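You operate a simulated robot arm through the tools that you are given. There is no shell and no other tool. Be economical: measure what you need, move in short steps, check, and stop when the job is done.

You are at the controls of a simulated two-armed robot. One attempt, no reset.

TASK
Grease the top of the steel slider, then load the blue cable.
Fine: open the grease tub, lid on the side table; use the grease brush and stand it back in its pot; the lug lies on the brass plate. Set down upright: grease brush. A coat counts when it lies all over at full strength: go over it till it gets no stronger.

The check looks at the end state, three seconds after you hand in, the way a careful person would. Anything else that was tipped, shoved, dropped, spilled or broken makes it a failure. Lids that push on must go on centred and level and be pressed home; caps that screw on are set level and turned clockwise until they are tight.

THE ROBOT
Two 7-joint arms with two-finger parallel grippers on one trunk, on a base that drives. Base frame: it is fixed to the floor where the robot stands at the start and does not move with it; the origin is under the middle of the robot, x ahead of it, y to its left, z up; the surface under the hand at the start is at about z = 0.75. Units: m, rad, N and s.
The left shoulder is at the start at [0.05, 0.168, 1.157], the right one opposite. With the tool pointing down near the work surface each hand reaches from about 0.1 to 0.64 m from the robot's upright axis, wherever it stands, measured 20 degrees to its own side. Places, roughly: brass plate of the blue press [0.5, 0.3, 0.8]; press dial [0.5, 0.2, 0.8]; steel slider [0.4, 0.2, 0.8]; top of the side table [0.6, 0.2, 0.8]. Payload 1.57 kg a hand.
The tool frame of a hand sits at the grasp point between the pads (the TCP): z along the fingers, y along the line on which they close. The tips reach 0.03 m beyond it. Largest opening 0.08 m; finger width 0.017, thickness 0.012; the body of the gripper, 0.04 by 0.082 m, starts 0.08 m behind the TCP.
Orientation is that of the tool frame in the base frame, as a unit quaternion [w, x, y, z]. With the fingers straight down and closing along the base's y, the tool's x points along the base's -x, its y along +y and its z along -z.

THE INTERFACE
- The arms move only by the tool step_arm. It takes "left_deltas", "right_deltas" or both (then of equal length, played together; a hand with none holds still); each is a list that holds one entry, the list of rows, each a list of 6 numbers: the shift along the tool's x, y, z in cm, then the turn, a rotation vector about the tool's x, y, z in rad. In form: [[[dx, dy, dz, rx, ry, rz], ...]]. A call has 1 to 10 rows; each row is the pose to reach, as a shift and turn from the pose commanded when the call began, along the tool's axes at that moment. "left_claw" and "right_claw" are, for a hand that has rows, the finger opening in cm, from 0 to 8, set as the call begins (left out, the last holds). A row lasts 0.2 s, in which the tool goes at most 0.05 m and 0.15 rad; a call with a longer step from one row to the next is refused whole, and so is a gripper value outside its range. A pose out of reach is approached as far as the arm can. The call stops where the force on the tool passes 90 N (or 10 N more than at its start, if that is more) or the arm is blocked; 0.2 s more then pass. The fingers move at their own pace (about 0.045 m/s each) and stop on an object; they squeeze with about 43 N. The grip force told is the motor's: it shows also when the fingers shut on nothing. Time passes only in rows, and 0.2 s behind the last, so rows that repeat a pose let the fingers close. The reply holds the time, the measured pose of the TCP, the force on the tool along the base axes, the opening and the grip force, in the units named above and with some noise, with the torque about the TCP (base axes, N m) and any sound that the robot's microphone picked up.
- Cameras (640 x 400 px; columns grow to the right, rows downward): "scene" is now at [0.1292, -0.0188, 1.3752]; the picture's right is [-0.20, -0.98, 0.00], its down [-0.50, 0.10, -0.86] and it looks along [0.84, -0.17, -0.51] (base axes); focal length 214 px, centre (320, 200). "left" rides on the left gripper at [0.072, 0.007, -0.122] in its tool frame; the picture's right is [-0.09, 1.00, 0.00], its down [-0.84, -0.08, -0.54] and it looks along [-0.54, -0.05, 0.84] (tool axes); focal length 238 px, centre (320, 200). "right" rides on the right gripper at [0.072, -0.007, -0.122] in its tool frame; the picture's right is [0.09, 1.00, 0.00], its down [-0.84, 0.08, -0.54] and it looks along [-0.54, 0.05, 0.84] (tool axes); focal length 238 px, centre (320, 200). There is no depth. A picture from a camera that has moved, and an enlarged one, comes with that camera's place and axes in the base frame and with its lens.
- capture(camera): a new picture of that camera. It takes no simulated time.
- move_column(by): slides the trunk up (or, below 0, down) by that many m; the arms and the scene camera ride with it, the base frame stays. It gives what a move gives, with no picture.
- base_move(legs): drives the robot by 1 to 6 legs, each [ahead, left, turn to the left] in m, m and rad, along the robot's own axes; the way and the turn of a leg run together, so that a leg with both is an arc; at most 1.5 m and 3.142 rad a leg. The arms and the cameras ride along, it lands a little off, and it stops where it bumps. It gives what a move gives.
- pan_tilt(pan, tilt): turns the head with the scene camera to pan (to the left, within 1.396 rad either way) and tilt (down, from -0.506 to 1.204), counted from straight ahead of the robot. It gives what a move gives.
- zoom(camera, box): a new picture of the part [left, top, right, bottom] of that camera's present view, enlarged. It takes no simulated time.
- job_done(): hands the job in; it is judged then, once.

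Go step by step. Nothing tells you exact positions but the pictures and the camera data: compare them with the known pose of the tool, close in by small moves and look again before you grip or let go. The budget is 120 turns and 92 pictures, counting those below and the enlarged ones. Unless the task says otherwise, let go and move clear before handing in, and close with one line.

The tools are called after "Request:" as a command line: name --argument value ..., lists and objects as JSON in quotes. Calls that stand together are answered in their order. step_arm: Moves the arms, as the interface text tells. Its arguments: {"type":"object","properties":{"left_deltas":{"type":"array"},"left_claw":{"type":"number"},"right_deltas":{"type":"array"},"right_claw":{"type":"number"}},"required":[]} The other tools are called the same way: move_column (by) slides the trunk up or down; base_move (legs) drives the base; pan_tilt (pan, tilt) turns the head that bears the scene camera; capture (camera) takes a picture; zoom (camera, box) takes an enlarged picture of a part of a camera's view; job_done () hands the job in.

At the start:

```text
clock: 0.0
left_ee_pos: [0.3973, 0.1022, 1.1994]
left_tcp_rot: [0.0, 0.001, 1.0, 0.0]
left_contact_force: [0.0, -0.5, 0.2]
left_ft_torque: [-0.02, 0.01, -0.03]
left_gripper_width: 0.0801
left_grasp_force: 0.0
right_ee_pos: [0.3752, -0.1665, 1.2836]
right_tcp_rot: [0.001, 0.001, 1.0, 0.001]
right_contact_force: [0.6, -0.7, 0.0]
right_ft_torque: [0.0, 0.02, 0.02]
right_gripper_width: 0.0799
right_grasp_force: 0.0
trunk travel left (down, up): [-0.325, 0.118]
robot x, y, heading: [0.0046, 0.0019, 0.0]
head pan, tilt: [-0.202, 0.532]
```

scene: 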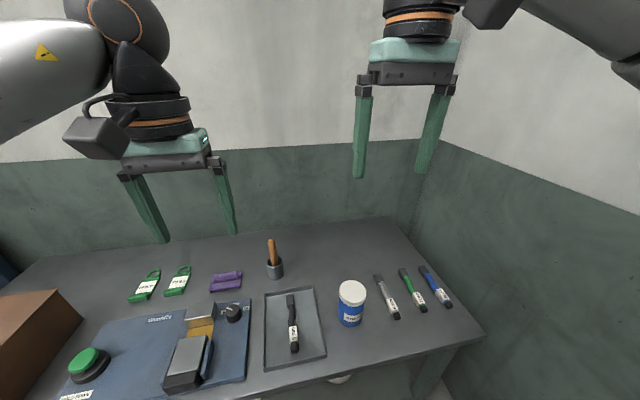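
right: 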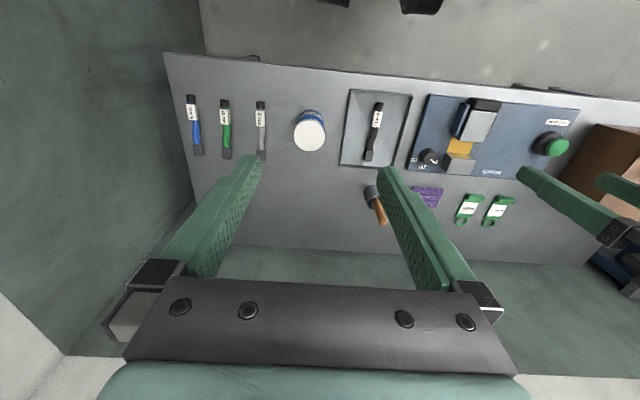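
left: 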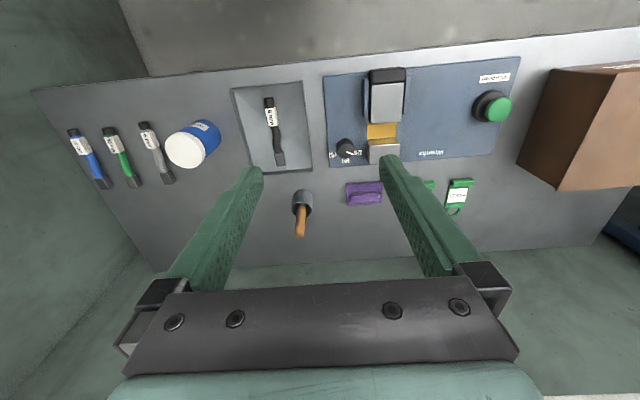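

I see a bench with the blue press, brush pot, white-lidded tub and three cables, with the blue one farthest right. I'll enlarge parts of the view to read the labels and look for the side table.

Request:
zoom --camera "scene" --box '[40, 230, 340, 400]'

Request:
zoom --camera "scene" --box '[250, 230, 490, 380]'

Request:
zoom --camera "left" --box '[220, 50, 540, 250]'

Request:
pan_tilt --pan 0.5 --tilt 0.8

Request:
capture --camera "scene"

```text
2.13 times, centred on (190, 315) of scene
camera zoom: at [0.1292, -0.0188, 1.3752], right [-0.2, -0.98, 0.0], down [-0.5, 0.1, -0.86], along [0.84, -0.17, -0.51], focal length 458 px, centre (597, -45)
```

zoom: 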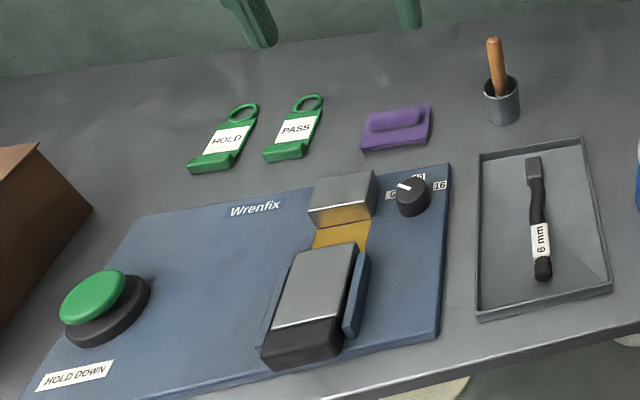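

```text
2.67 times, centred on (370, 305) of scene
camera zoom: at [0.1292, -0.0188, 1.3752], right [-0.2, -0.98, 0.0], down [-0.5, 0.1, -0.86], along [0.84, -0.17, -0.51], focal length 572 px, centre (187, -80)
```

zoom: 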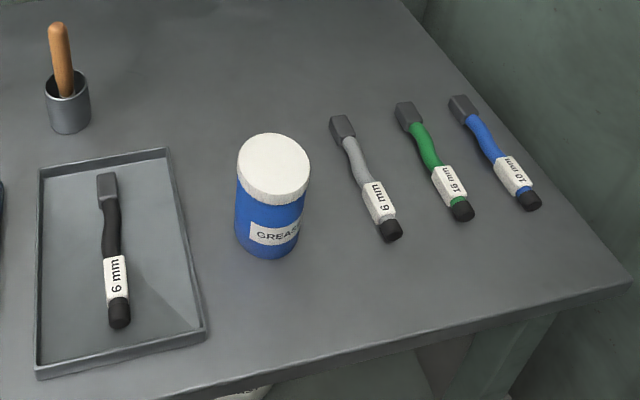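

```text
2.00 times, centred on (380, 150) of left
camera zoom: at [0.3257, 0.11, 1.3219], right [0.09, 1.0, 0.0], down [0.84, -0.08, 0.54], along [0.54, -0.05, -0.84], focal length 477 px, centre (200, 300)
```

zoom: 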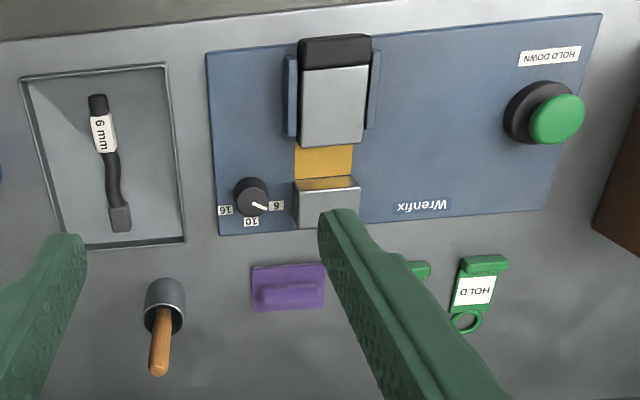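

```text
clock: 1.1
left_ee_pos: [0.3977, 0.1038, 1.1994]
left_tcp_rot: [0.0, 0.0, 1.0, 0.0]
left_contact_force: [0.0, 0.2, -0.4]
left_ft_torque: [-0.01, 0.0, -0.02]
left_gripper_width: 0.0799
left_grasp_force: 0.0
right_ee_pos: [0.3753, -0.166, 1.284]
right_tcp_rot: [0.001, 0.001, 1.0, 0.001]
right_contact_force: [-0.6, 0.2, 0.4]
right_ft_torque: [-0.03, 0.0, 0.04]
right_gripper_width: 0.08
right_grasp_force: 0.0
trunk travel left (down, up): [-0.325, 0.118]
robot x, y, heading: [-0.0002, -0.0009, -0.003]
head pan, tilt: [0.499, 0.799]
```

```text
85 pictures are left
camera scene: at [0.1117, 0.0379, 1.3524], right [0.48, -0.88, 0.0], down [-0.63, -0.34, -0.7], along [0.61, 0.33, -0.72], focal length 214 px, centre (320, 200)
```

scene: 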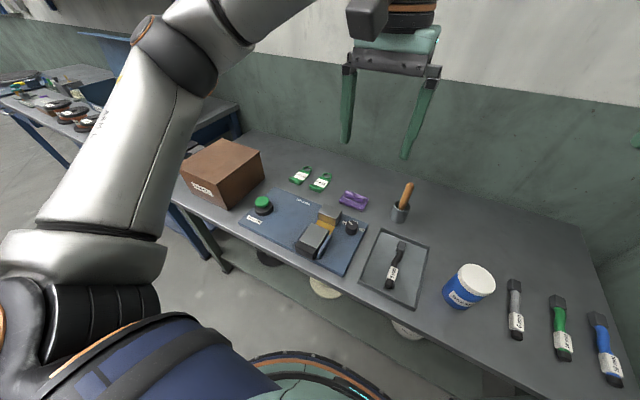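

The bench in front is the side table; the slider sits in front of the brass plate, which lies between it and a fixed block. I'll bring both hands lower for closer looks at the press and the tub.

Request:
step_arm --left_deltas '[[[1.4, 2.3, 2.9, 0, 0, 0], [2.8, 4.6, 5.8, 0, 0, 0], [4.2, 6.9, 8.7, 0, 0, 0], [5.6, 9.2, 11.6, 0, 0, 0], [7, 11.5, 14.5, 0, 0, 0], [8, 13.6, 17, 0, 0, 0]]]' --right_deltas '[[[0.2, -0.3, 4, 0, 0, 0], [0.4, -0.7, 8, 0, 0, 0], [0.6, -1, 12, 0, 0, 0], [0.6, -1.3, 16, 0, 0, 0], [0.6, -1.7, 20, 0, 0, 0], [0.6, -2, 23, 0, 0, 0]]]'

Request:
capture --camera "left"

Request:
capture --camera "right"

```text
clock: 2.5
left_ee_pos: [0.3159, 0.24, 1.0308]
left_tcp_rot: [0.0, 0.0, 1.0, 0.0]
left_contact_force: [0.1, 0.4, 0.5]
left_ft_torque: [0.0, -0.01, -0.03]
left_gripper_width: 0.0797
left_grasp_force: 0.1
right_ee_pos: [0.3696, -0.1865, 1.055]
right_tcp_rot: [0.001, 0.0, 1.0, 0.001]
right_contact_force: [-0.5, 0.0, -0.2]
right_ft_torque: [0.02, 0.01, 0.0]
right_gripper_width: 0.08
right_grasp_force: 0.0
trunk travel left (down, up): [-0.325, 0.118]
robot x, y, heading: [-0.0001, 0.001, 0.002]
head pan, tilt: [0.499, 0.799]
```

```text
84 pictures are left
camera left: at [0.2446, 0.2464, 1.1517], right [0.09, 1.0, 0.0], down [0.84, -0.08, 0.54], along [0.54, -0.05, -0.84], focal length 238 px, centre (320, 200)
```

left: 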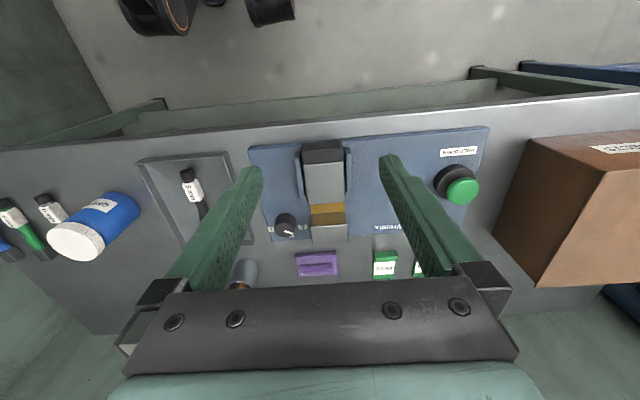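

```text
83 pictures are left
camera right: at [0.2973, -0.1938, 1.1767], right [-0.09, 1.0, 0.0], down [0.84, 0.08, 0.54], along [0.54, 0.05, -0.84], focal length 238 px, centre (320, 200)
```

right: 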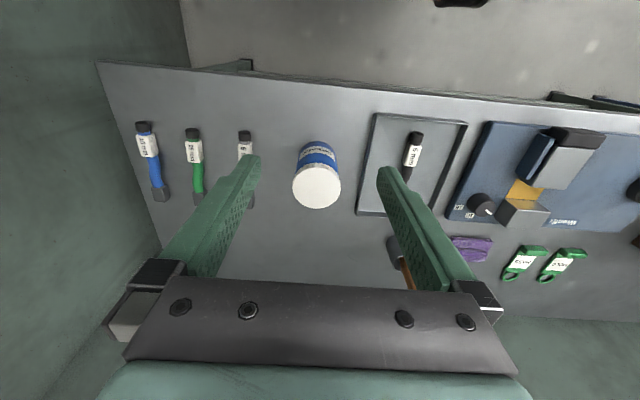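

I'll enlarge both views to measure.

Request:
zoom --camera "left" --box '[240, 120, 400, 220]'

Request:
zoom --camera "left" --box '[260, 185, 380, 260]'

Request:
zoom --camera "right" --box '[256, 120, 384, 220]'

Request:
zoom --camera "right" --box '[440, 100, 640, 225]'

```text
4.00 times, centred on (320, 170) of left
camera zoom: at [0.2446, 0.2464, 1.1517], right [0.09, 1.0, 0.0], down [0.84, -0.08, 0.54], along [0.54, -0.05, -0.84], focal length 953 px, centre (320, 320)
```

zoom: 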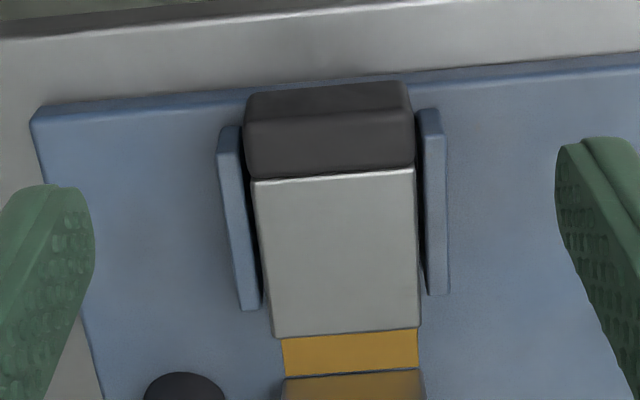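

```text
5.33 times, centred on (320, 222) of left
camera zoom: at [0.2446, 0.2464, 1.1517], right [0.09, 1.0, 0.0], down [0.84, -0.08, 0.54], along [0.54, -0.05, -0.84], focal length 1271 px, centre (320, 80)
```

zoom: 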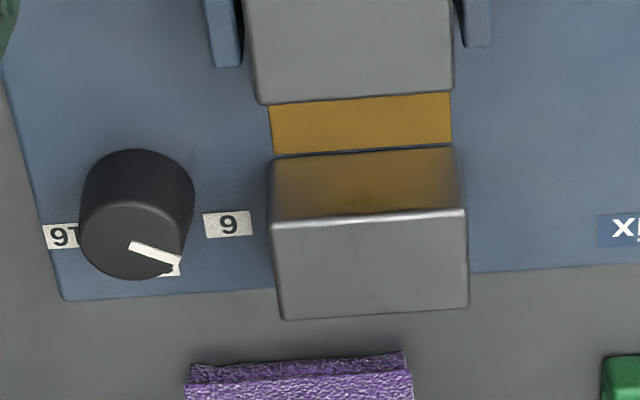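

```text
4.00 times, centred on (320, 170) of right
camera zoom: at [0.2973, -0.1938, 1.1767], right [-0.09, 1.0, 0.0], down [0.84, 0.08, 0.54], along [0.54, 0.05, -0.84], focal length 953 px, centre (320, 320)
```

zoom: 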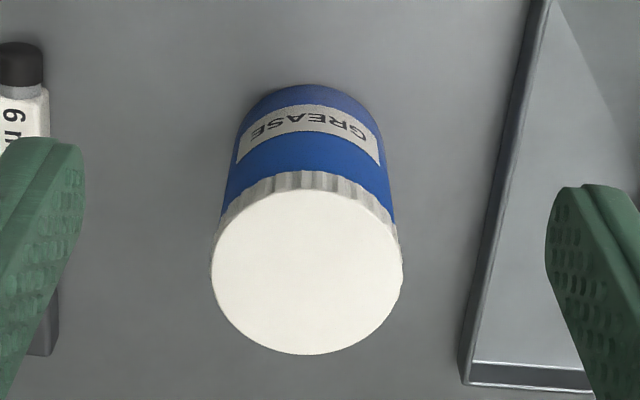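

```text
3.20 times, centred on (540, 162) of right
camera zoom: at [0.2973, -0.1938, 1.1767], right [-0.09, 1.0, 0.0], down [0.84, 0.08, 0.54], along [0.54, 0.05, -0.84], focal length 763 px, centre (-384, 320)
```

zoom: 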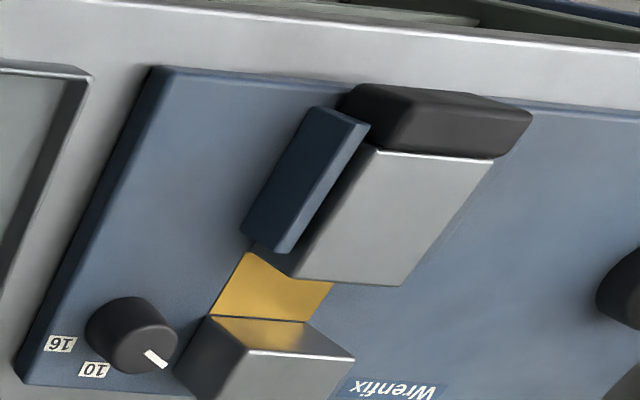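

The tub's lid looks to be about 72 mm across, centred near (0.479, -0.182) with its top near z 0.86. The slider's steel top spans about x 0.40–0.475, y 0.204–0.269 at z 0.804. I'll hover the right hand over the lid.

Request:
step_arm --right_deltas '[[[-3.6, 0.15, 0, 0, 0, 0], [-7.2, 0.3, 1, 0, 0, 0], [-10.9, 0.45, 3, 0, 0, 0], [-10.9, 0.45, 7.5, 0, 0, 0], [-10.9, 0.45, 12, 0, 0, 0]]]' --right_claw 8

Request:
capture --camera "right"

Request:
pan_tilt --pan -0.35 --tilt 0.8

Request:
capture --camera "scene"

```text
clock: 3.7
left_ee_pos: [0.3182, 0.2389, 1.0303]
left_tcp_rot: [0.0, -0.001, 1.0, 0.001]
left_contact_force: [-0.3, -0.9, -0.2]
left_ft_torque: [0.02, -0.02, 0.01]
left_gripper_width: 0.0797
left_grasp_force: 0.1
right_ee_pos: [0.4787, -0.182, 0.9319]
right_tcp_rot: [0.001, 0.0, 1.0, 0.001]
right_contact_force: [0.6, 0.3, 0.2]
right_ft_torque: [0.0, -0.01, -0.02]
right_gripper_width: 0.0802
right_grasp_force: 0.2
trunk travel left (down, up): [-0.325, 0.118]
robot x, y, heading: [-0.0039, 0.0002, -0.004]
head pan, tilt: [0.499, 0.799]
```

```text
78 pictures are left
camera right: at [0.4063, -0.1894, 1.0543], right [-0.09, 1.0, 0.0], down [0.84, 0.08, 0.54], along [0.54, 0.05, -0.84], focal length 238 px, centre (320, 200)
```

right: 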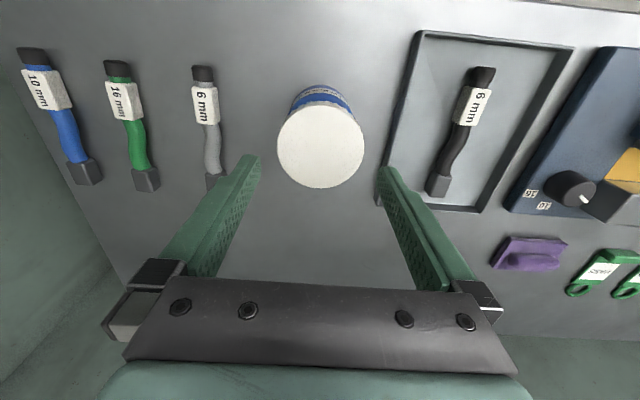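

```text
clock: 4.8
left_ee_pos: [0.3165, 0.2384, 1.0284]
left_tcp_rot: [0.0, 0.0, 1.0, 0.0]
left_contact_force: [-0.7, -1.0, 0.3]
left_ft_torque: [0.01, -0.03, -0.02]
left_gripper_width: 0.0799
left_grasp_force: 0.2
right_ee_pos: [0.4788, -0.1816, 0.9324]
right_tcp_rot: [0.001, 0.001, 1.0, 0.001]
right_contact_force: [0.3, -0.5, -0.9]
right_ft_torque: [0.02, 0.01, 0.0]
right_gripper_width: 0.0802
right_grasp_force: 0.0
trunk travel left (down, up): [-0.325, 0.118]
robot x, y, heading: [0.0008, -0.0026, -0.001]
head pan, tilt: [-0.351, 0.799]
```

```text
77 pictures are left
camera scene: at [0.1166, -0.0284, 1.3523], right [-0.34, -0.94, 0.0], down [-0.67, 0.25, -0.7], along [0.65, -0.24, -0.72], focal length 214 px, centre (320, 200)
```

scene: 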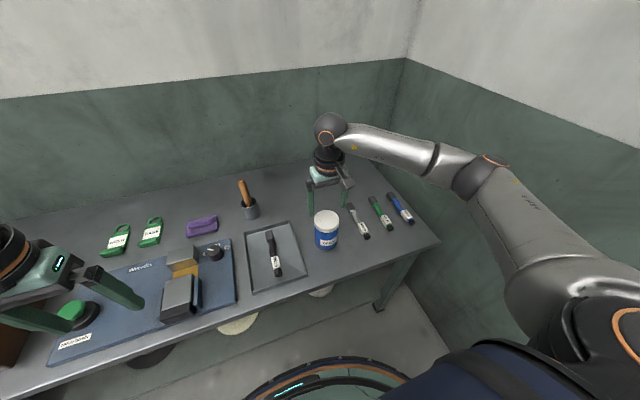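

The lid centre refines to (0.472, -0.183), top z ≈ 0.872, about 70 mm across. I'll centre over it and lower, watching the force.

Request:
step_arm --right_deltas '[[[0.7, -0.15, 0, 0, 0, 0], [0.7, -0.15, 1.5, 0, 0, 0], [0.7, -0.15, 3, 0, 0, 0], [0.7, -0.15, 4.4, 0, 0, 0]]]' --right_claw 8

Request:
capture --camera "right"

Request:
zoom --camera "scene" --box '[280, 160, 376, 260]'

```text
clock: 5.8
left_ee_pos: [0.3167, 0.2383, 1.0291]
left_tcp_rot: [0.0, 0.0, 1.0, 0.0]
left_contact_force: [-0.5, 0.4, 1.1]
left_ft_torque: [-0.01, -0.03, -0.01]
left_gripper_width: 0.0799
left_grasp_force: 0.1
right_ee_pos: [0.4716, -0.183, 0.8885]
right_tcp_rot: [0.001, 0.0, 1.0, 0.001]
right_contact_force: [0.0, -0.2, -0.6]
right_ft_torque: [0.0, 0.01, -0.01]
right_gripper_width: 0.0799
right_grasp_force: 0.0
trunk travel left (down, up): [-0.325, 0.118]
robot x, y, heading: [0.0004, -0.003, -0.004]
head pan, tilt: [-0.351, 0.799]
```

```text
76 pictures are left
camera right: at [0.3986, -0.1909, 1.0119], right [-0.09, 1.0, 0.0], down [0.84, 0.08, 0.54], along [0.54, 0.05, -0.84], focal length 238 px, centre (320, 200)
```

right: 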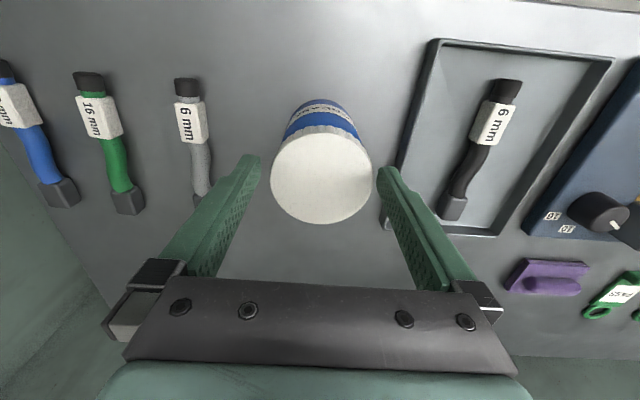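

```text
4.00 times, centred on (328, 210) of scene
camera zoom: at [0.1166, -0.0284, 1.3523], right [-0.34, -0.94, 0.0], down [-0.67, 0.25, -0.7], along [0.65, -0.24, -0.72], focal length 858 px, centre (288, 160)
```

zoom: 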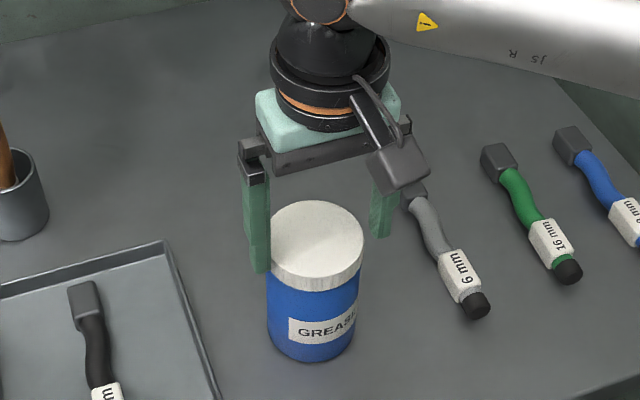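

The fingers straddle the lid's rim with a few mm each side. I'll close and try a small anticlockwise turn.

Request:
step_arm --right_deltas '[[[0, 0, 0, 0, 0, 0], [0, 0, 0, 0, 0, 0], [0, 0, 0, 0, 0, 0]]]' --right_claw 5

Request:
step_arm --right_deltas '[[[0, 0, 0, 0, 0, -0.1], [0, 0, 0, 0, 0, -0.2], [0, 0, 0, 0, 0, -0.3]]]'

Request:
zoom --camera "scene" --box '[280, 160, 376, 260]'

```text
clock: 6.6
left_ee_pos: [0.316, 0.24, 1.0298]
left_tcp_rot: [0.0, 0.001, 1.0, -0.001]
left_contact_force: [-0.3, -0.2, 0.9]
left_ft_torque: [0.0, 0.01, 0.01]
left_gripper_width: 0.08
left_grasp_force: 0.0
right_ee_pos: [0.4709, -0.1828, 0.891]
right_tcp_rot: [0.0, 0.0, 1.0, 0.001]
right_contact_force: [0.4, 2.7, 0.8]
right_ft_torque: [0.21, -0.08, 0.04]
right_gripper_width: 0.0701
right_grasp_force: 35.1
trunk travel left (down, up): [-0.325, 0.118]
robot x, y, heading: [0.0007, 0.0013, 0.0]
head pan, tilt: [-0.351, 0.799]
```

```text
clock: 7.4
left_ee_pos: [0.3168, 0.2397, 1.0296]
left_tcp_rot: [0.0, 0.001, 1.0, 0.0]
left_contact_force: [-1.0, -0.1, 0.0]
left_ft_torque: [0.01, 0.02, -0.02]
left_gripper_width: 0.0797
left_grasp_force: 0.2
right_ee_pos: [0.4711, -0.1844, 0.8885]
right_tcp_rot: [0.0, -0.149, 0.989, -0.001]
right_contact_force: [-1.4, -2.1, 1.5]
right_ft_torque: [-0.5, 0.06, -0.14]
right_gripper_width: 0.0699
right_grasp_force: 42.9
trunk travel left (down, up): [-0.325, 0.118]
robot x, y, heading: [-0.0004, 0.0024, 0.004]
head pan, tilt: [-0.351, 0.799]
```

```text
4.00 times, centred on (328, 210) of scene
camera zoom: at [0.1163, -0.0286, 1.3523], right [-0.34, -0.94, 0.0], down [-0.67, 0.25, -0.7], along [0.65, -0.24, -0.72], focal length 858 px, centre (288, 160)
```

zoom: 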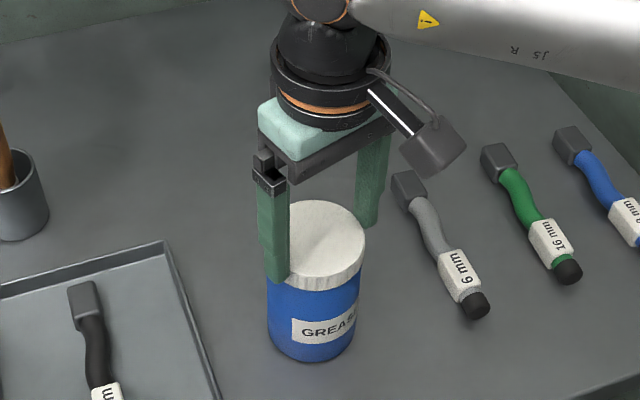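

The label moved only slightly while the lid turned 0.3 rad. I'll continue turning and see whether the tub follows.

Request:
step_arm --right_deltas '[[[0, 0, 0, 0, 0, -0.13], [0, 0, 0, 0, 0, -0.26], [0, 0, 0, 0, 0, -0.39], [0, 0, 0, 0, 0, -0.52], [0, 0, 0, 0, 0, -0.65], [0, 0, 0, 0, 0, -0.78]]]'

Request:
zoom --camera "scene" --box '[280, 160, 376, 260]'

```text
clock: 8.8
left_ee_pos: [0.3165, 0.2388, 1.0303]
left_tcp_rot: [0.0, 0.0, 1.0, -0.001]
left_contact_force: [0.1, 0.4, -0.4]
left_ft_torque: [0.02, 0.0, 0.0]
left_gripper_width: 0.08
left_grasp_force: 0.1
right_ee_pos: [0.4718, -0.1822, 0.8903]
right_tcp_rot: [0.002, -0.399, 0.917, 0.001]
right_contact_force: [-1.0, 2.5, 1.0]
right_ft_torque: [0.17, -0.09, 0.05]
right_gripper_width: 0.0702
right_grasp_force: 42.9
right hand out of reach, approached as far as the arm can: row 5, 6
trunk travel left (down, up): [-0.325, 0.118]
robot x, y, heading: [0.0035, -0.0002, 0.003]
head pan, tilt: [-0.351, 0.799]
```

```text
4.00 times, centred on (328, 210) of scene
camera zoom: at [0.1164, -0.0281, 1.3524], right [-0.34, -0.94, 0.0], down [-0.67, 0.25, -0.7], along [0.65, -0.24, -0.72], focal length 858 px, centre (288, 160)
```

zoom: 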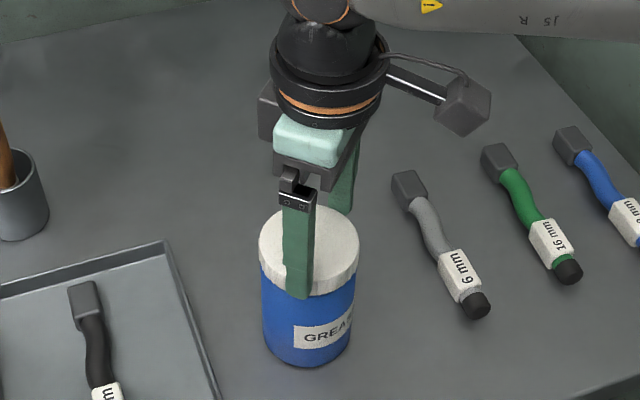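

The lid turns on its thread while the tub stays, and the wrist has reached its limit. I'll open, rise, wind the hand back clockwise and regrip.

Request:
step_arm --right_deltas '[[[0, 0, 0, 0, 0, 0], [0, 0, 0, 0, 0, 0], [0, 0, -2, 0, 0, 0], [0, 0, -4, 0, 0, 0], [0, 0, -4, 0, 0, 0.15], [0, 0, -4, 0, 0, 0.3], [0, 0, -4, 0, 0, 0.45], [0, 0, -4, 0, 0, 0.6], [0, 0, -4, 0, 0, 0.75], [0, 0, -4, 0, 0, 0.82]]]' --right_claw 8

Request:
capture --camera "right"

```text
clock: 11.0
left_ee_pos: [0.3165, 0.2393, 1.0304]
left_tcp_rot: [0.0, 0.0, 1.0, 0.0]
left_contact_force: [0.8, 0.4, -0.7]
left_ft_torque: [0.02, -0.03, 0.0]
left_gripper_width: 0.0799
left_grasp_force: 0.1
right_ee_pos: [0.4707, -0.1836, 0.9306]
right_tcp_rot: [0.001, 0.001, 1.0, 0.0]
right_contact_force: [-0.5, 0.2, -0.3]
right_ft_torque: [-0.01, -0.02, 0.0]
right_gripper_width: 0.0798
right_grasp_force: 0.0
trunk travel left (down, up): [-0.325, 0.118]
robot x, y, heading: [0.0016, -0.0027, -0.004]
head pan, tilt: [-0.351, 0.799]
```

```text
72 pictures are left
camera right: at [0.3991, -0.191, 1.0518], right [-0.09, 1.0, 0.0], down [0.84, 0.07, 0.54], along [0.54, 0.05, -0.84], focal length 238 px, centre (320, 200)
```

right: 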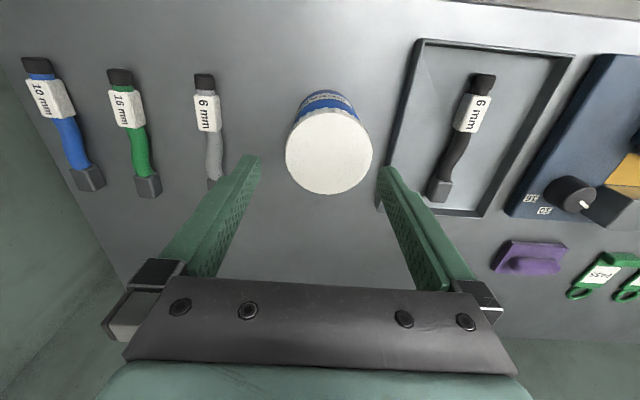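

The lid centre is now about (0.467, -0.177). I'll recentre there and wind the wrist clockwise about 2.2 rad.

Request:
step_arm --right_deltas '[[[0.4, 0.65, 0, 0, 0, 0.15], [0.4, 0.65, 0, 0, 0, 0.3], [0.4, 0.65, 0, 0, 0, 0.45], [0.4, 0.65, 0, 0, 0, 0.6], [0.4, 0.65, 0, 0, 0, 0.75], [0.4, 0.65, 0, 0, 0, 0.9], [0.4, 0.65, 0, 0, 0, 1.05], [0.4, 0.65, 0, 0, 0, 1.2], [0.4, 0.65, 0, 0, 0, 1.35], [0.4, 0.65, 0, 0, 0, 1.5]]]'

Request:
step_arm --right_deltas '[[[0, 0, 0, 0, 0, 0.15], [0, 0, 0, 0, 0, 0.3], [0, 0, 0, 0, 0, 0.45], [0, 0, 0, 0, 0, 0.6], [0, 0, 0, 0, 0, 0.75], [0, 0, 0, 0, 0, 0.9], [0, 0, 0, 0, 0, 1.05], [0, 0, 0, 0, 0, 1.2]]]'

Request:
capture --camera "right"

```text
clock: 13.2
left_ee_pos: [0.3172, 0.239, 1.03]
left_tcp_rot: [0.0, 0.001, 1.0, 0.0]
left_contact_force: [-0.2, -0.4, 0.1]
left_ft_torque: [0.0, -0.01, 0.01]
left_gripper_width: 0.0801
left_grasp_force: 0.1
right_ee_pos: [0.4675, -0.1763, 0.9303]
right_tcp_rot: [0.001, 0.683, 0.731, 0.001]
right_contact_force: [-0.4, 0.3, -0.1]
right_ft_torque: [0.03, 0.01, -0.01]
right_gripper_width: 0.0801
right_grasp_force: 0.0
trunk travel left (down, up): [-0.325, 0.118]
robot x, y, heading: [0.0008, -0.0038, -0.0]
head pan, tilt: [-0.351, 0.799]
```

```text
clock: 15.0
left_ee_pos: [0.3178, 0.2383, 1.0299]
left_tcp_rot: [0.0, 0.0, 1.0, -0.001]
left_contact_force: [0.2, -0.3, 0.0]
left_ft_torque: [-0.01, -0.01, 0.02]
left_gripper_width: 0.0799
left_grasp_force: 0.0
right_ee_pos: [0.4685, -0.1776, 0.9303]
right_tcp_rot: [0.0, 0.976, 0.216, 0.0]
right_contact_force: [0.7, 0.0, -0.6]
right_ft_torque: [0.02, 0.03, 0.03]
right_gripper_width: 0.0799
right_grasp_force: 0.1
trunk travel left (down, up): [-0.325, 0.118]
robot x, y, heading: [-0.003, -0.0003, -0.003]
head pan, tilt: [-0.351, 0.799]
```

```text
71 pictures are left
camera right: at [0.5293, -0.1419, 1.0525], right [0.5, -0.86, 0.0], down [-0.73, -0.42, 0.54], along [-0.47, -0.27, -0.84], focal length 238 px, centre (320, 200)
```

right: 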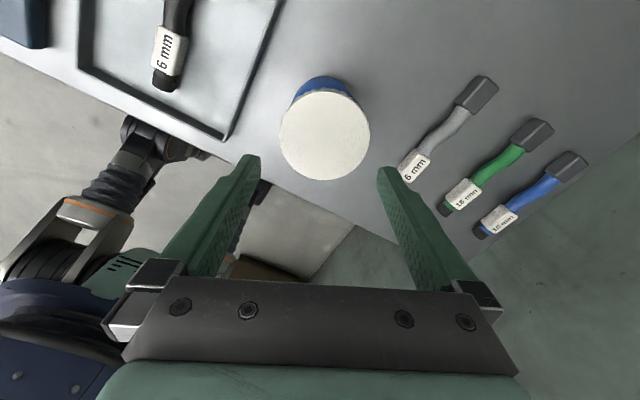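

Comparing the two opposite views shows my hand-camera estimates are biased a few mm; the true lid centre is about (0.475, -0.177). I'll shift there, descend, grip and unscrew from this wound-back pose.

Request:
step_arm --right_deltas '[[[0.6, 0.27, 0, 0, 0, 0], [0.6, 0.27, 1.5, 0, 0, 0], [0.6, 0.27, 3, 0, 0, 0], [0.6, 0.27, 4.2, 0, 0, 0]]]'

Request:
step_arm --right_deltas '[[[0, 0, 0, 0, 0, 0], [0, 0, 0, 0, 0, 0], [0, 0, 0, 0, 0, 0]]]' --right_claw 5

Request:
step_arm --right_deltas '[[[0, 0, 0, 0, 0, -0.15], [0, 0, 0, 0, 0, -0.3], [0, 0, 0, 0, 0, -0.45], [0, 0, 0, 0, 0, -0.6], [0, 0, 0, 0, 0, -0.75], [0, 0, 0, 0, 0, -0.9], [0, 0, 0, 0, 0, -1.05], [0, 0, 0, 0, 0, -1.2], [0, 0, 0, 0, 0, -1.35], [0, 0, 0, 0, 0, -1.5]]]'

Request:
zoom --camera "scene" --box '[280, 160, 376, 260]'

```text
clock: 16.0
left_ee_pos: [0.3179, 0.2392, 1.0299]
left_tcp_rot: [0.0, 0.0, 1.0, 0.0]
left_contact_force: [-0.4, -0.3, -0.1]
left_ft_torque: [0.02, -0.03, 0.02]
left_gripper_width: 0.0802
left_grasp_force: 0.0
right_ee_pos: [0.4735, -0.1761, 0.8875]
right_tcp_rot: [0.0, 0.976, 0.217, 0.001]
right_contact_force: [-0.6, -0.4, 0.4]
right_ft_torque: [0.04, 0.02, -0.02]
right_gripper_width: 0.0798
right_grasp_force: 0.0
trunk travel left (down, up): [-0.325, 0.118]
robot x, y, heading: [-0.0007, 0.0004, -0.003]
head pan, tilt: [-0.351, 0.799]
```

```text
clock: 16.8
left_ee_pos: [0.317, 0.2385, 1.0302]
left_tcp_rot: [0.0, 0.0, 1.0, 0.001]
left_contact_force: [0.5, -0.4, -0.5]
left_ft_torque: [-0.03, 0.01, 0.04]
left_gripper_width: 0.0799
left_grasp_force: 0.0
right_ee_pos: [0.4743, -0.177, 0.8868]
right_tcp_rot: [0.0, 0.976, 0.219, 0.001]
right_contact_force: [1.0, -1.9, -0.5]
right_ft_torque: [-0.08, -0.03, -0.01]
right_gripper_width: 0.0706
right_grasp_force: 35.1
trunk travel left (down, up): [-0.325, 0.118]
robot x, y, heading: [-0.0025, 0.0005, -0.0]
head pan, tilt: [-0.351, 0.799]
```

```text
clock: 19.0
left_ee_pos: [0.3174, 0.2383, 1.0288]
left_tcp_rot: [0.001, 0.0, 1.0, 0.0]
left_contact_force: [0.0, 1.6, -0.6]
left_ft_torque: [0.04, 0.03, 0.02]
left_gripper_width: 0.0799
left_grasp_force: 0.1
right_ee_pos: [0.4741, -0.1771, 0.8881]
right_tcp_rot: [0.0, 0.563, 0.826, 0.0]
right_contact_force: [-1.7, 1.1, -0.6]
right_ft_torque: [0.01, 0.18, -0.02]
right_gripper_width: 0.0703
right_grasp_force: 42.5
trunk travel left (down, up): [-0.325, 0.118]
robot x, y, heading: [-0.0044, -0.0019, -0.006]
head pan, tilt: [-0.351, 0.799]
```

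```text
4.00 times, centred on (328, 210) of scene
camera zoom: at [0.1166, -0.0284, 1.3523], right [-0.34, -0.94, 0.0], down [-0.67, 0.25, -0.7], along [0.65, -0.24, -0.72], focal length 858 px, centre (288, 160)
```

zoom: 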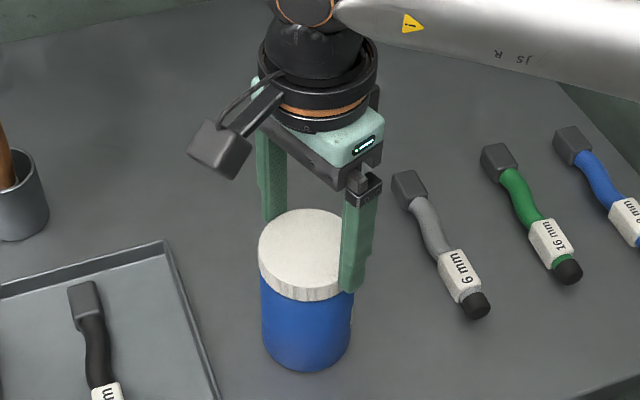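

This time the label turned with the lid, so the lid may already be past its thread. I'll test with a 1 cm lift.

Request:
step_arm --right_deltas '[[[0, 0, -0.3, 0, 0, 0], [0, 0, -0.6, 0, 0, 0], [0, 0, -1.2, 0, 0, 0]]]'

Request:
zoom --camera "scene" --box '[280, 160, 376, 260]'

```text
clock: 19.8
left_ee_pos: [0.3173, 0.2391, 1.0293]
left_tcp_rot: [0.0, 0.0, 1.0, -0.001]
left_contact_force: [-0.1, 0.0, -0.1]
left_ft_torque: [0.01, 0.04, -0.01]
left_gripper_width: 0.0797
left_grasp_force: 0.1
right_ee_pos: [0.4743, -0.176, 0.9011]
right_tcp_rot: [0.0, 0.566, 0.825, 0.0]
right_contact_force: [0.5, -0.2, -4.6]
right_ft_torque: [0.01, -0.04, 0.01]
right_gripper_width: 0.0702
right_grasp_force: 42.9
trunk travel left (down, up): [-0.325, 0.118]
robot x, y, heading: [0.0003, 0.0034, -0.002]
head pan, tilt: [-0.351, 0.799]
```

```text
4.00 times, centred on (328, 210) of scene
camera zoom: at [0.1169, -0.0285, 1.3523], right [-0.34, -0.94, 0.0], down [-0.67, 0.25, -0.7], along [0.65, -0.24, -0.72], focal length 858 px, centre (288, 160)
```

zoom: 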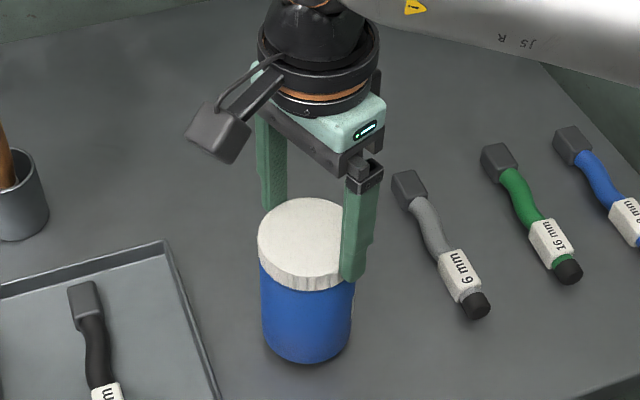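

The whole tub lifted with the lid, so it is still threaded and I need to hold the body with the left hand. I'll set the tub back down, release and wind the right hand back, and turn the left hand for a low sideways grip.

Request:
step_arm --right_deltas '[[[0, 0, 0.6, 0, 0, 0], [0, 0, 1.2, 0, 0, 0], [0, 0, 1.3, 0, 0, 0]]]'

Request:
step_arm --right_deltas '[[[0, 0, 0, 0, 0, 0], [0, 0, 0, 0, 0, 0], [0, 0, -3, 0, 0, 0], [0, 0, -6, 0, 0, 0], [0, 0, -8, 0, 0, 0.15], [0, 0, -8, 0, 0, 0.3], [0, 0, -8, 0, 0, 0.45], [0, 0, -8, 0, 0, 0.6], [0, 0, -8, 0, 0, 0.75], [0, 0, -8, 0, 0, 0.9]]]' --right_claw 8 --left_deltas '[[[0, 0, 0, 0, 0, -0.15], [-1, -2, 0, 0, 0, -0.3], [-2, -4, 0, 0, 0, -0.45], [-3, -6, 0, 0, 0, -0.6], [-4, -8, 0, 0, 0, -0.75], [-5, -10, 0, 0, 0, -0.9], [-6, -12, 0, 0, 0, -1.05], [-7, -14, 0, 0, 0, -1.2], [-8, -16, 0, 0, 0, -1.35], [-9, -18, 0, 0, 0, -1.5]]]' --left_claw 8

Request:
step_arm --left_deltas '[[[0, 0, 0, 0, 0, -0.15], [0, 0, 0, 0, 0, -0.3], [0, 0, 0, 0, 0, -0.45], [0, 0, 0, 0, 0, -0.6], [0, 0, 0, 0, 0, -0.75], [0, 0, 0, 0, 0, -0.9], [0, 0, 0, 0, 0, -0.96]]]' --right_deltas '[[[0, 0, 0, 0, 0, 0.15], [0, 0, 0, 0, 0, 0.3], [0, 0, 0, 0, 0, 0.45], [0, 0, 0, 0, 0, 0.6], [0, 0, 0, 0, 0, 0.75], [0, 0, 0, 0, 0, 0.9], [0, 0, 0, 0, 0, 1.0]]]'

Request:
capture --camera "scene"

```text
clock: 20.6
left_ee_pos: [0.3169, 0.2386, 1.0301]
left_tcp_rot: [0.0, 0.0, 1.0, 0.001]
left_contact_force: [-0.3, -1.1, -0.1]
left_ft_torque: [-0.02, -0.02, -0.04]
left_gripper_width: 0.08
left_grasp_force: 0.1
right_ee_pos: [0.4742, -0.1764, 0.8865]
right_tcp_rot: [0.001, 0.565, 0.825, 0.001]
right_contact_force: [-0.8, -0.8, 3.8]
right_ft_torque: [-0.14, 0.35, 0.01]
right_gripper_width: 0.0704
right_grasp_force: 42.7
trunk travel left (down, up): [-0.325, 0.118]
robot x, y, heading: [-0.0017, 0.0012, 0.003]
head pan, tilt: [-0.351, 0.799]
```

```text
clock: 22.8
left_ee_pos: [0.4082, 0.0587, 1.0293]
left_tcp_rot: [0.0, -0.684, 0.73, -0.001]
left_contact_force: [0.0, -0.4, -0.4]
left_ft_torque: [0.01, 0.01, 0.03]
left_gripper_width: 0.0796
left_grasp_force: 0.1
right_ee_pos: [0.4745, -0.1775, 0.9657]
right_tcp_rot: [-0.001, 0.869, 0.495, 0.001]
right_contact_force: [-0.2, 0.1, 0.0]
right_ft_torque: [0.0, 0.0, 0.03]
right_gripper_width: 0.08
right_grasp_force: 0.1
trunk travel left (down, up): [-0.325, 0.118]
robot x, y, heading: [0.0009, 0.0036, 0.005]
head pan, tilt: [-0.351, 0.799]
```

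```text
clock: 24.4
left_ee_pos: [0.4075, 0.0599, 1.0294]
left_tcp_rot: [0.001, 0.943, -0.332, 0.0]
left_contact_force: [0.5, -0.5, 0.1]
left_ft_torque: [0.0, 0.0, -0.02]
left_gripper_width: 0.0797
left_grasp_force: 0.2
right_ee_pos: [0.474, -0.1773, 0.9667]
right_tcp_rot: [-0.001, 1.0, 0.018, 0.001]
right_contact_force: [0.2, -0.2, -1.5]
right_ft_torque: [-0.01, 0.02, -0.02]
right_gripper_width: 0.08
right_grasp_force: 0.0
trunk travel left (down, up): [-0.325, 0.118]
robot x, y, heading: [-0.0023, 0.0031, -0.003]
head pan, tilt: [-0.351, 0.799]
```

```text
68 pictures are left
camera scene: at [0.1166, -0.0284, 1.3523], right [-0.34, -0.94, 0.0], down [-0.67, 0.25, -0.7], along [0.65, -0.24, -0.72], focal length 214 px, centre (320, 200)
```

scene: 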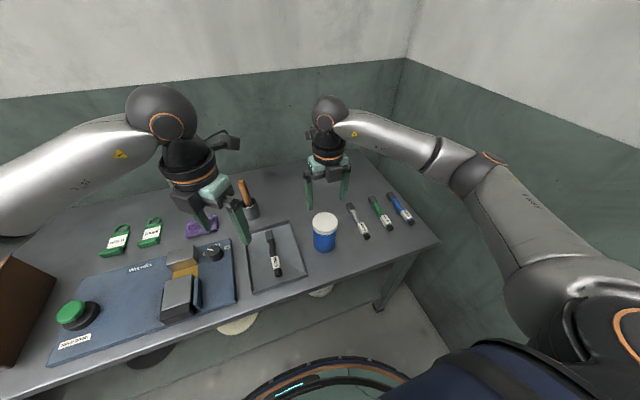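

The left hand faces the tub with its camera on the upper side. Now I'll tilt its fingers toward horizontal.

Request:
step_arm --left_deltas '[[[0, 0, 0, 0, 0.15, 0], [0, 0, 0, 0, 0.3, 0], [0, 0, 0, 0, 0.45, 0], [0, 0, 0, 0, 0.6, 0], [0, 0, 0, 0, 0.75, 0], [0, 0, 0, 0, 0.9, 0], [0, 0, 0, 0, 1.05, 0], [0, 0, 0, 0, 1.2, 0], [0, 0, 0, 0, 1.27, 0]]]'

Request:
capture --camera "scene"

```text
clock: 26.4
left_ee_pos: [0.409, 0.0579, 1.0294]
left_tcp_rot: [0.199, 0.757, -0.27, 0.56]
left_contact_force: [-0.1, -0.6, 0.6]
left_ft_torque: [0.05, 0.01, -0.03]
left_gripper_width: 0.0802
left_grasp_force: 0.1
right_ee_pos: [0.4742, -0.1775, 0.967]
right_tcp_rot: [-0.001, 1.0, 0.021, 0.001]
right_contact_force: [-0.7, -0.1, 0.0]
right_ft_torque: [-0.01, -0.02, 0.0]
right_gripper_width: 0.0799
right_grasp_force: 0.1
trunk travel left (down, up): [-0.325, 0.118]
robot x, y, heading: [-0.0013, 0.0006, 0.0]
head pan, tilt: [-0.351, 0.799]
```

```text
67 pictures are left
camera scene: at [0.1163, -0.0285, 1.3524], right [-0.34, -0.94, 0.0], down [-0.67, 0.25, -0.7], along [0.65, -0.24, -0.72], focal length 214 px, centre (320, 200)
```

scene: 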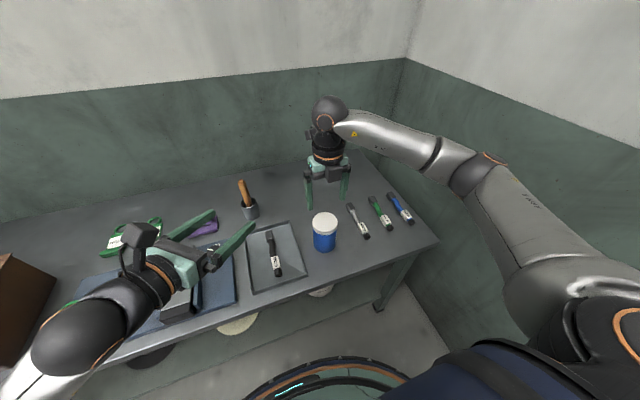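

The left hand is nearly horizontal, pointing at the tub. I'll move it to a standoff 10 cm short of the tub.

Request:
step_arm --left_deltas '[[[-2.6, 2.3, 2.6, 0, 0, 0], [-5.2, 4.7, 5.2, 0, 0, 0], [-7.8, 7, 7.8, 0, 0, 0], [-10.4, 9.4, 10.4, 0, 0, 0], [-13, 11.7, 13, 0, 0, 0], [-15.5, 14, 15.6, 0, 0, 0]]]'

Request:
capture --camera "left"

Request:
capture --camera "scene"

```text
clock: 27.2
left_ee_pos: [0.4267, 0.1365, 0.8764]
left_tcp_rot: [0.017, 0.809, -0.293, 0.51]
left_contact_force: [-0.4, -0.5, -0.4]
left_ft_torque: [0.02, -0.01, 0.02]
left_gripper_width: 0.0801
left_grasp_force: 0.1
right_ee_pos: [0.4734, -0.1769, 0.9669]
right_tcp_rot: [-0.001, 1.0, 0.02, 0.001]
right_contact_force: [0.0, -0.9, 0.1]
right_ft_torque: [0.03, -0.02, -0.02]
right_gripper_width: 0.0803
right_grasp_force: 0.0
trunk travel left (down, up): [-0.325, 0.118]
robot x, y, heading: [-0.0018, 0.0033, 0.006]
head pan, tilt: [-0.351, 0.799]
stopped in row 3 (left hand): the arm was blocked; the commanded pose is now the measured one
```

```text
66 pictures are left
camera left: at [0.3465, 0.1382, 0.9943], right [-0.52, -0.78, -0.35], down [-0.66, 0.62, -0.42], along [0.54, 0.01, -0.84], focal length 238 px, centre (320, 200)
```

left: 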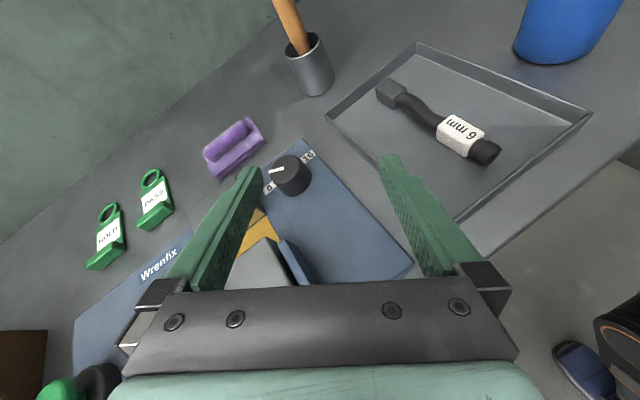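

```text
65 pictures are left
camera scene: at [0.1164, -0.0287, 1.3524], right [-0.34, -0.94, 0.0], down [-0.67, 0.25, -0.7], along [0.65, -0.24, -0.72], focal length 214 px, centre (320, 200)
```

scene: 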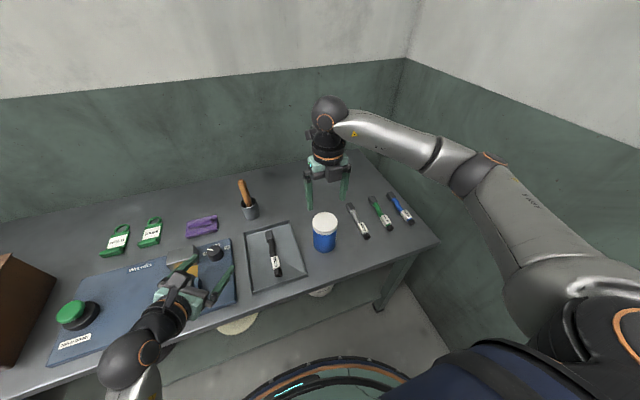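

The left arm was blocked in that folded posture, though nothing was touched. I'll lift the left hand, then drive the base to the right so the tub lies straight ahead between the arms.

Request:
step_arm --left_deltas '[[[3.3, -1.1, -1.9, 0, 0, 0], [6.6, -2.2, -3.8, 0, 0, 0], [10, -3.3, -5.8, 0, 0, 0], [13, -4.3, -7.5, 0, 0, 0]]]' --right_deltas '[[[0, 0, -2, 0, 0, 0], [0, 0, -4, 0, 0, 0], [0, 0, -6, 0, 0, 0], [0, 0, -8, 0, 0, 0]]]'

Request:
capture --camera "scene"

```text
clock: 27.6
left_ee_pos: [0.4157, 0.2007, 0.8842]
left_tcp_rot: [-0.09, 0.795, -0.399, 0.448]
left_contact_force: [-0.4, -0.1, -0.1]
left_ft_torque: [0.05, 0.0, 0.02]
left_gripper_width: 0.0799
left_grasp_force: 0.0
left hand out of reach, approached as far as the arm can: row 1, 2
right_ee_pos: [0.4745, -0.1773, 0.9873]
right_tcp_rot: [0.0, 1.0, 0.02, 0.001]
right_contact_force: [0.1, -0.5, 0.1]
right_ft_torque: [0.01, 0.02, 0.02]
right_gripper_width: 0.08
right_grasp_force: 0.0
trunk travel left (down, up): [-0.325, 0.118]
robot x, y, heading: [-0.0041, -0.002, 0.003]
head pan, tilt: [-0.351, 0.799]
stopped in row 2 (left hand): the arm was blocked; the commanded pose is now the measured one
```

```text
64 pictures are left
camera scene: at [0.1167, -0.029, 1.3523], right [-0.34, -0.94, 0.0], down [-0.67, 0.25, -0.7], along [0.65, -0.24, -0.72], focal length 214 px, centre (320, 200)
```

scene: 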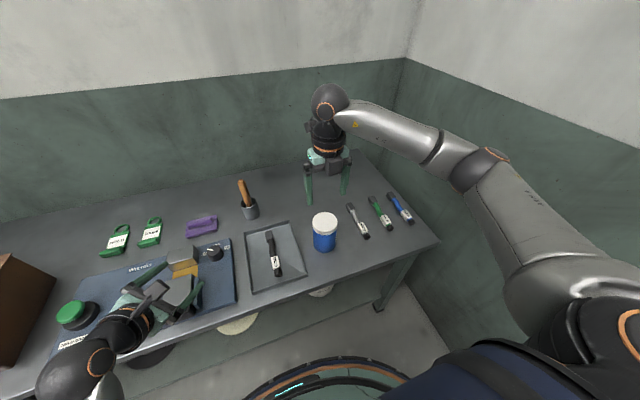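

The arm sits at a joint limit in this posture. I'll raise the whole trunk first for clearance, then unfold the wrist.

Request:
move_column --by 0.11

Request:
step_arm --left_deltas '[[[0, 0, -1, 0, -0.12, 0], [0, 0, -1, 0, -0.24, 0], [0, 0, -1, 0, -0.36, 0], [0, 0, -1, 0, -0.48, 0], [0, 0, -1, 0, -0.6, 0]]]'

Request:
capture --camera "scene"

```text
clock: 29.1
left_ee_pos: [0.4163, 0.2005, 0.994]
left_tcp_rot: [-0.09, 0.795, -0.399, 0.448]
left_contact_force: [0.3, -0.2, -0.4]
left_ft_torque: [-0.02, -0.01, 0.03]
left_gripper_width: 0.0799
left_grasp_force: 0.0
right_ee_pos: [0.4733, -0.1775, 1.0964]
right_tcp_rot: [-0.001, 1.0, 0.02, 0.002]
right_contact_force: [-0.4, 0.5, -0.5]
right_ft_torque: [0.0, -0.01, -0.03]
right_gripper_width: 0.08
right_grasp_force: 0.1
trunk travel left (down, up): [-0.435, 0.008]
robot x, y, heading: [0.0006, -0.0023, 0.002]
head pan, tilt: [-0.351, 0.799]
```

```text
clock: 30.3
left_ee_pos: [0.4091, 0.2025, 1.0006]
left_tcp_rot: [-0.205, 0.892, -0.354, 0.192]
left_contact_force: [0.9, -0.1, 0.5]
left_ft_torque: [0.01, -0.02, 0.02]
left_gripper_width: 0.0799
left_grasp_force: 0.1
left hand out of reach, approached as far as the arm can: row 1, 2
right_ee_pos: [0.474, -0.1777, 1.0959]
right_tcp_rot: [0.0, 1.0, 0.02, 0.001]
right_contact_force: [-0.8, -0.8, -0.1]
right_ft_torque: [-0.02, -0.01, -0.02]
right_gripper_width: 0.0798
right_grasp_force: 0.0
trunk travel left (down, up): [-0.435, 0.008]
robot x, y, heading: [0.003, 0.0009, 0.002]
head pan, tilt: [-0.351, 0.799]
```

```text
63 pictures are left
camera scene: at [0.1165, -0.0283, 1.4624], right [-0.34, -0.94, 0.0], down [-0.67, 0.25, -0.7], along [0.65, -0.24, -0.72], focal length 214 px, centre (320, 200)
```

scene: 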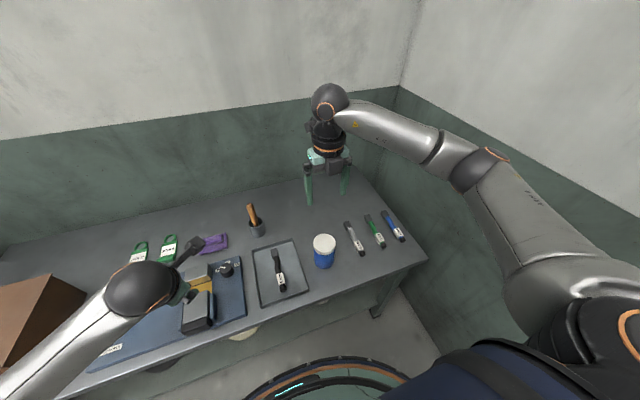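

The left arm is free again. A better grip is with fingers sloping down about 40° and the camera underneath; first I'll set that hand vertical and drive the base about 12 cm to the right.

Request:
step_arm --left_deltas '[[[0, 0, 0, -0.13, -0.052, 0], [0, 0, 0, -0.26, -0.104, 0], [0, 0, 0, -0.39, -0.156, 0], [0, 0, 0, -0.53, -0.209, 0]]]'

Request:
base_move --legs '[[0, -0.12, 0]]'

Request:
step_arm --left_deltas '[[[0, 0, 0, 0, 0, 0.15], [0, 0, 0, 0, 0, 0.3], [0, 0, 0, 0, 0, 0.45], [0, 0, 0, 0, 0, 0.6], [0, 0, 0, 0, 0, 0.75], [0, 0, 0, 0, 0, 0.9], [0, 0, 0, 0, 0, 1.05], [0, 0, 0, 0, 0, 1.2], [0, 0, 0, 0, 0, 1.35], [0, 0, 0, 0, 0, 1.5]]]'

```text
clock: 31.3
left_ee_pos: [0.4085, 0.203, 1.0005]
left_tcp_rot: [0.002, 0.929, -0.369, 0.001]
left_contact_force: [0.3, -0.6, -0.6]
left_ft_torque: [0.01, 0.01, 0.0]
left_gripper_width: 0.0799
left_grasp_force: 0.1
right_ee_pos: [0.4747, -0.1762, 1.0958]
right_tcp_rot: [0.0, 1.0, 0.02, 0.0]
right_contact_force: [-0.5, -0.2, 0.3]
right_ft_torque: [0.0, -0.04, 0.0]
right_gripper_width: 0.0803
right_grasp_force: 0.1
trunk travel left (down, up): [-0.435, 0.008]
robot x, y, heading: [-0.0016, 0.0013, -0.002]
head pan, tilt: [-0.351, 0.799]
```

```text
clock: 33.0
left_ee_pos: [0.4094, 0.0824, 1.001]
left_tcp_rot: [0.0, 0.929, -0.37, 0.001]
left_contact_force: [-0.3, -0.1, 0.1]
left_ft_torque: [0.0, 0.03, -0.02]
left_gripper_width: 0.0799
left_grasp_force: 0.1
right_ee_pos: [0.4743, -0.2987, 1.0964]
right_tcp_rot: [-0.001, 1.0, 0.02, 0.0]
right_contact_force: [-0.4, -1.1, -0.2]
right_ft_torque: [0.0, -0.03, 0.02]
right_gripper_width: 0.0801
right_grasp_force: 0.1
trunk travel left (down, up): [-0.435, 0.008]
robot x, y, heading: [0.0011, -0.1214, -0.0]
head pan, tilt: [-0.351, 0.799]
```

```text
clock: 35.2
left_ee_pos: [0.409, 0.0826, 1.0002]
left_tcp_rot: [0.0, -0.426, 0.905, -0.001]
left_contact_force: [0.1, -0.3, 1.0]
left_ft_torque: [-0.05, 0.02, -0.02]
left_gripper_width: 0.0798
left_grasp_force: 0.1
right_ee_pos: [0.4733, -0.2982, 1.0959]
right_tcp_rot: [-0.001, 1.0, 0.019, 0.001]
right_contact_force: [0.0, -0.2, -0.2]
right_ft_torque: [0.0, -0.01, -0.01]
right_gripper_width: 0.0797
right_grasp_force: 0.0
trunk travel left (down, up): [-0.435, 0.008]
robot x, y, heading: [0.0012, -0.1188, -0.003]
head pan, tilt: [-0.351, 0.799]
```

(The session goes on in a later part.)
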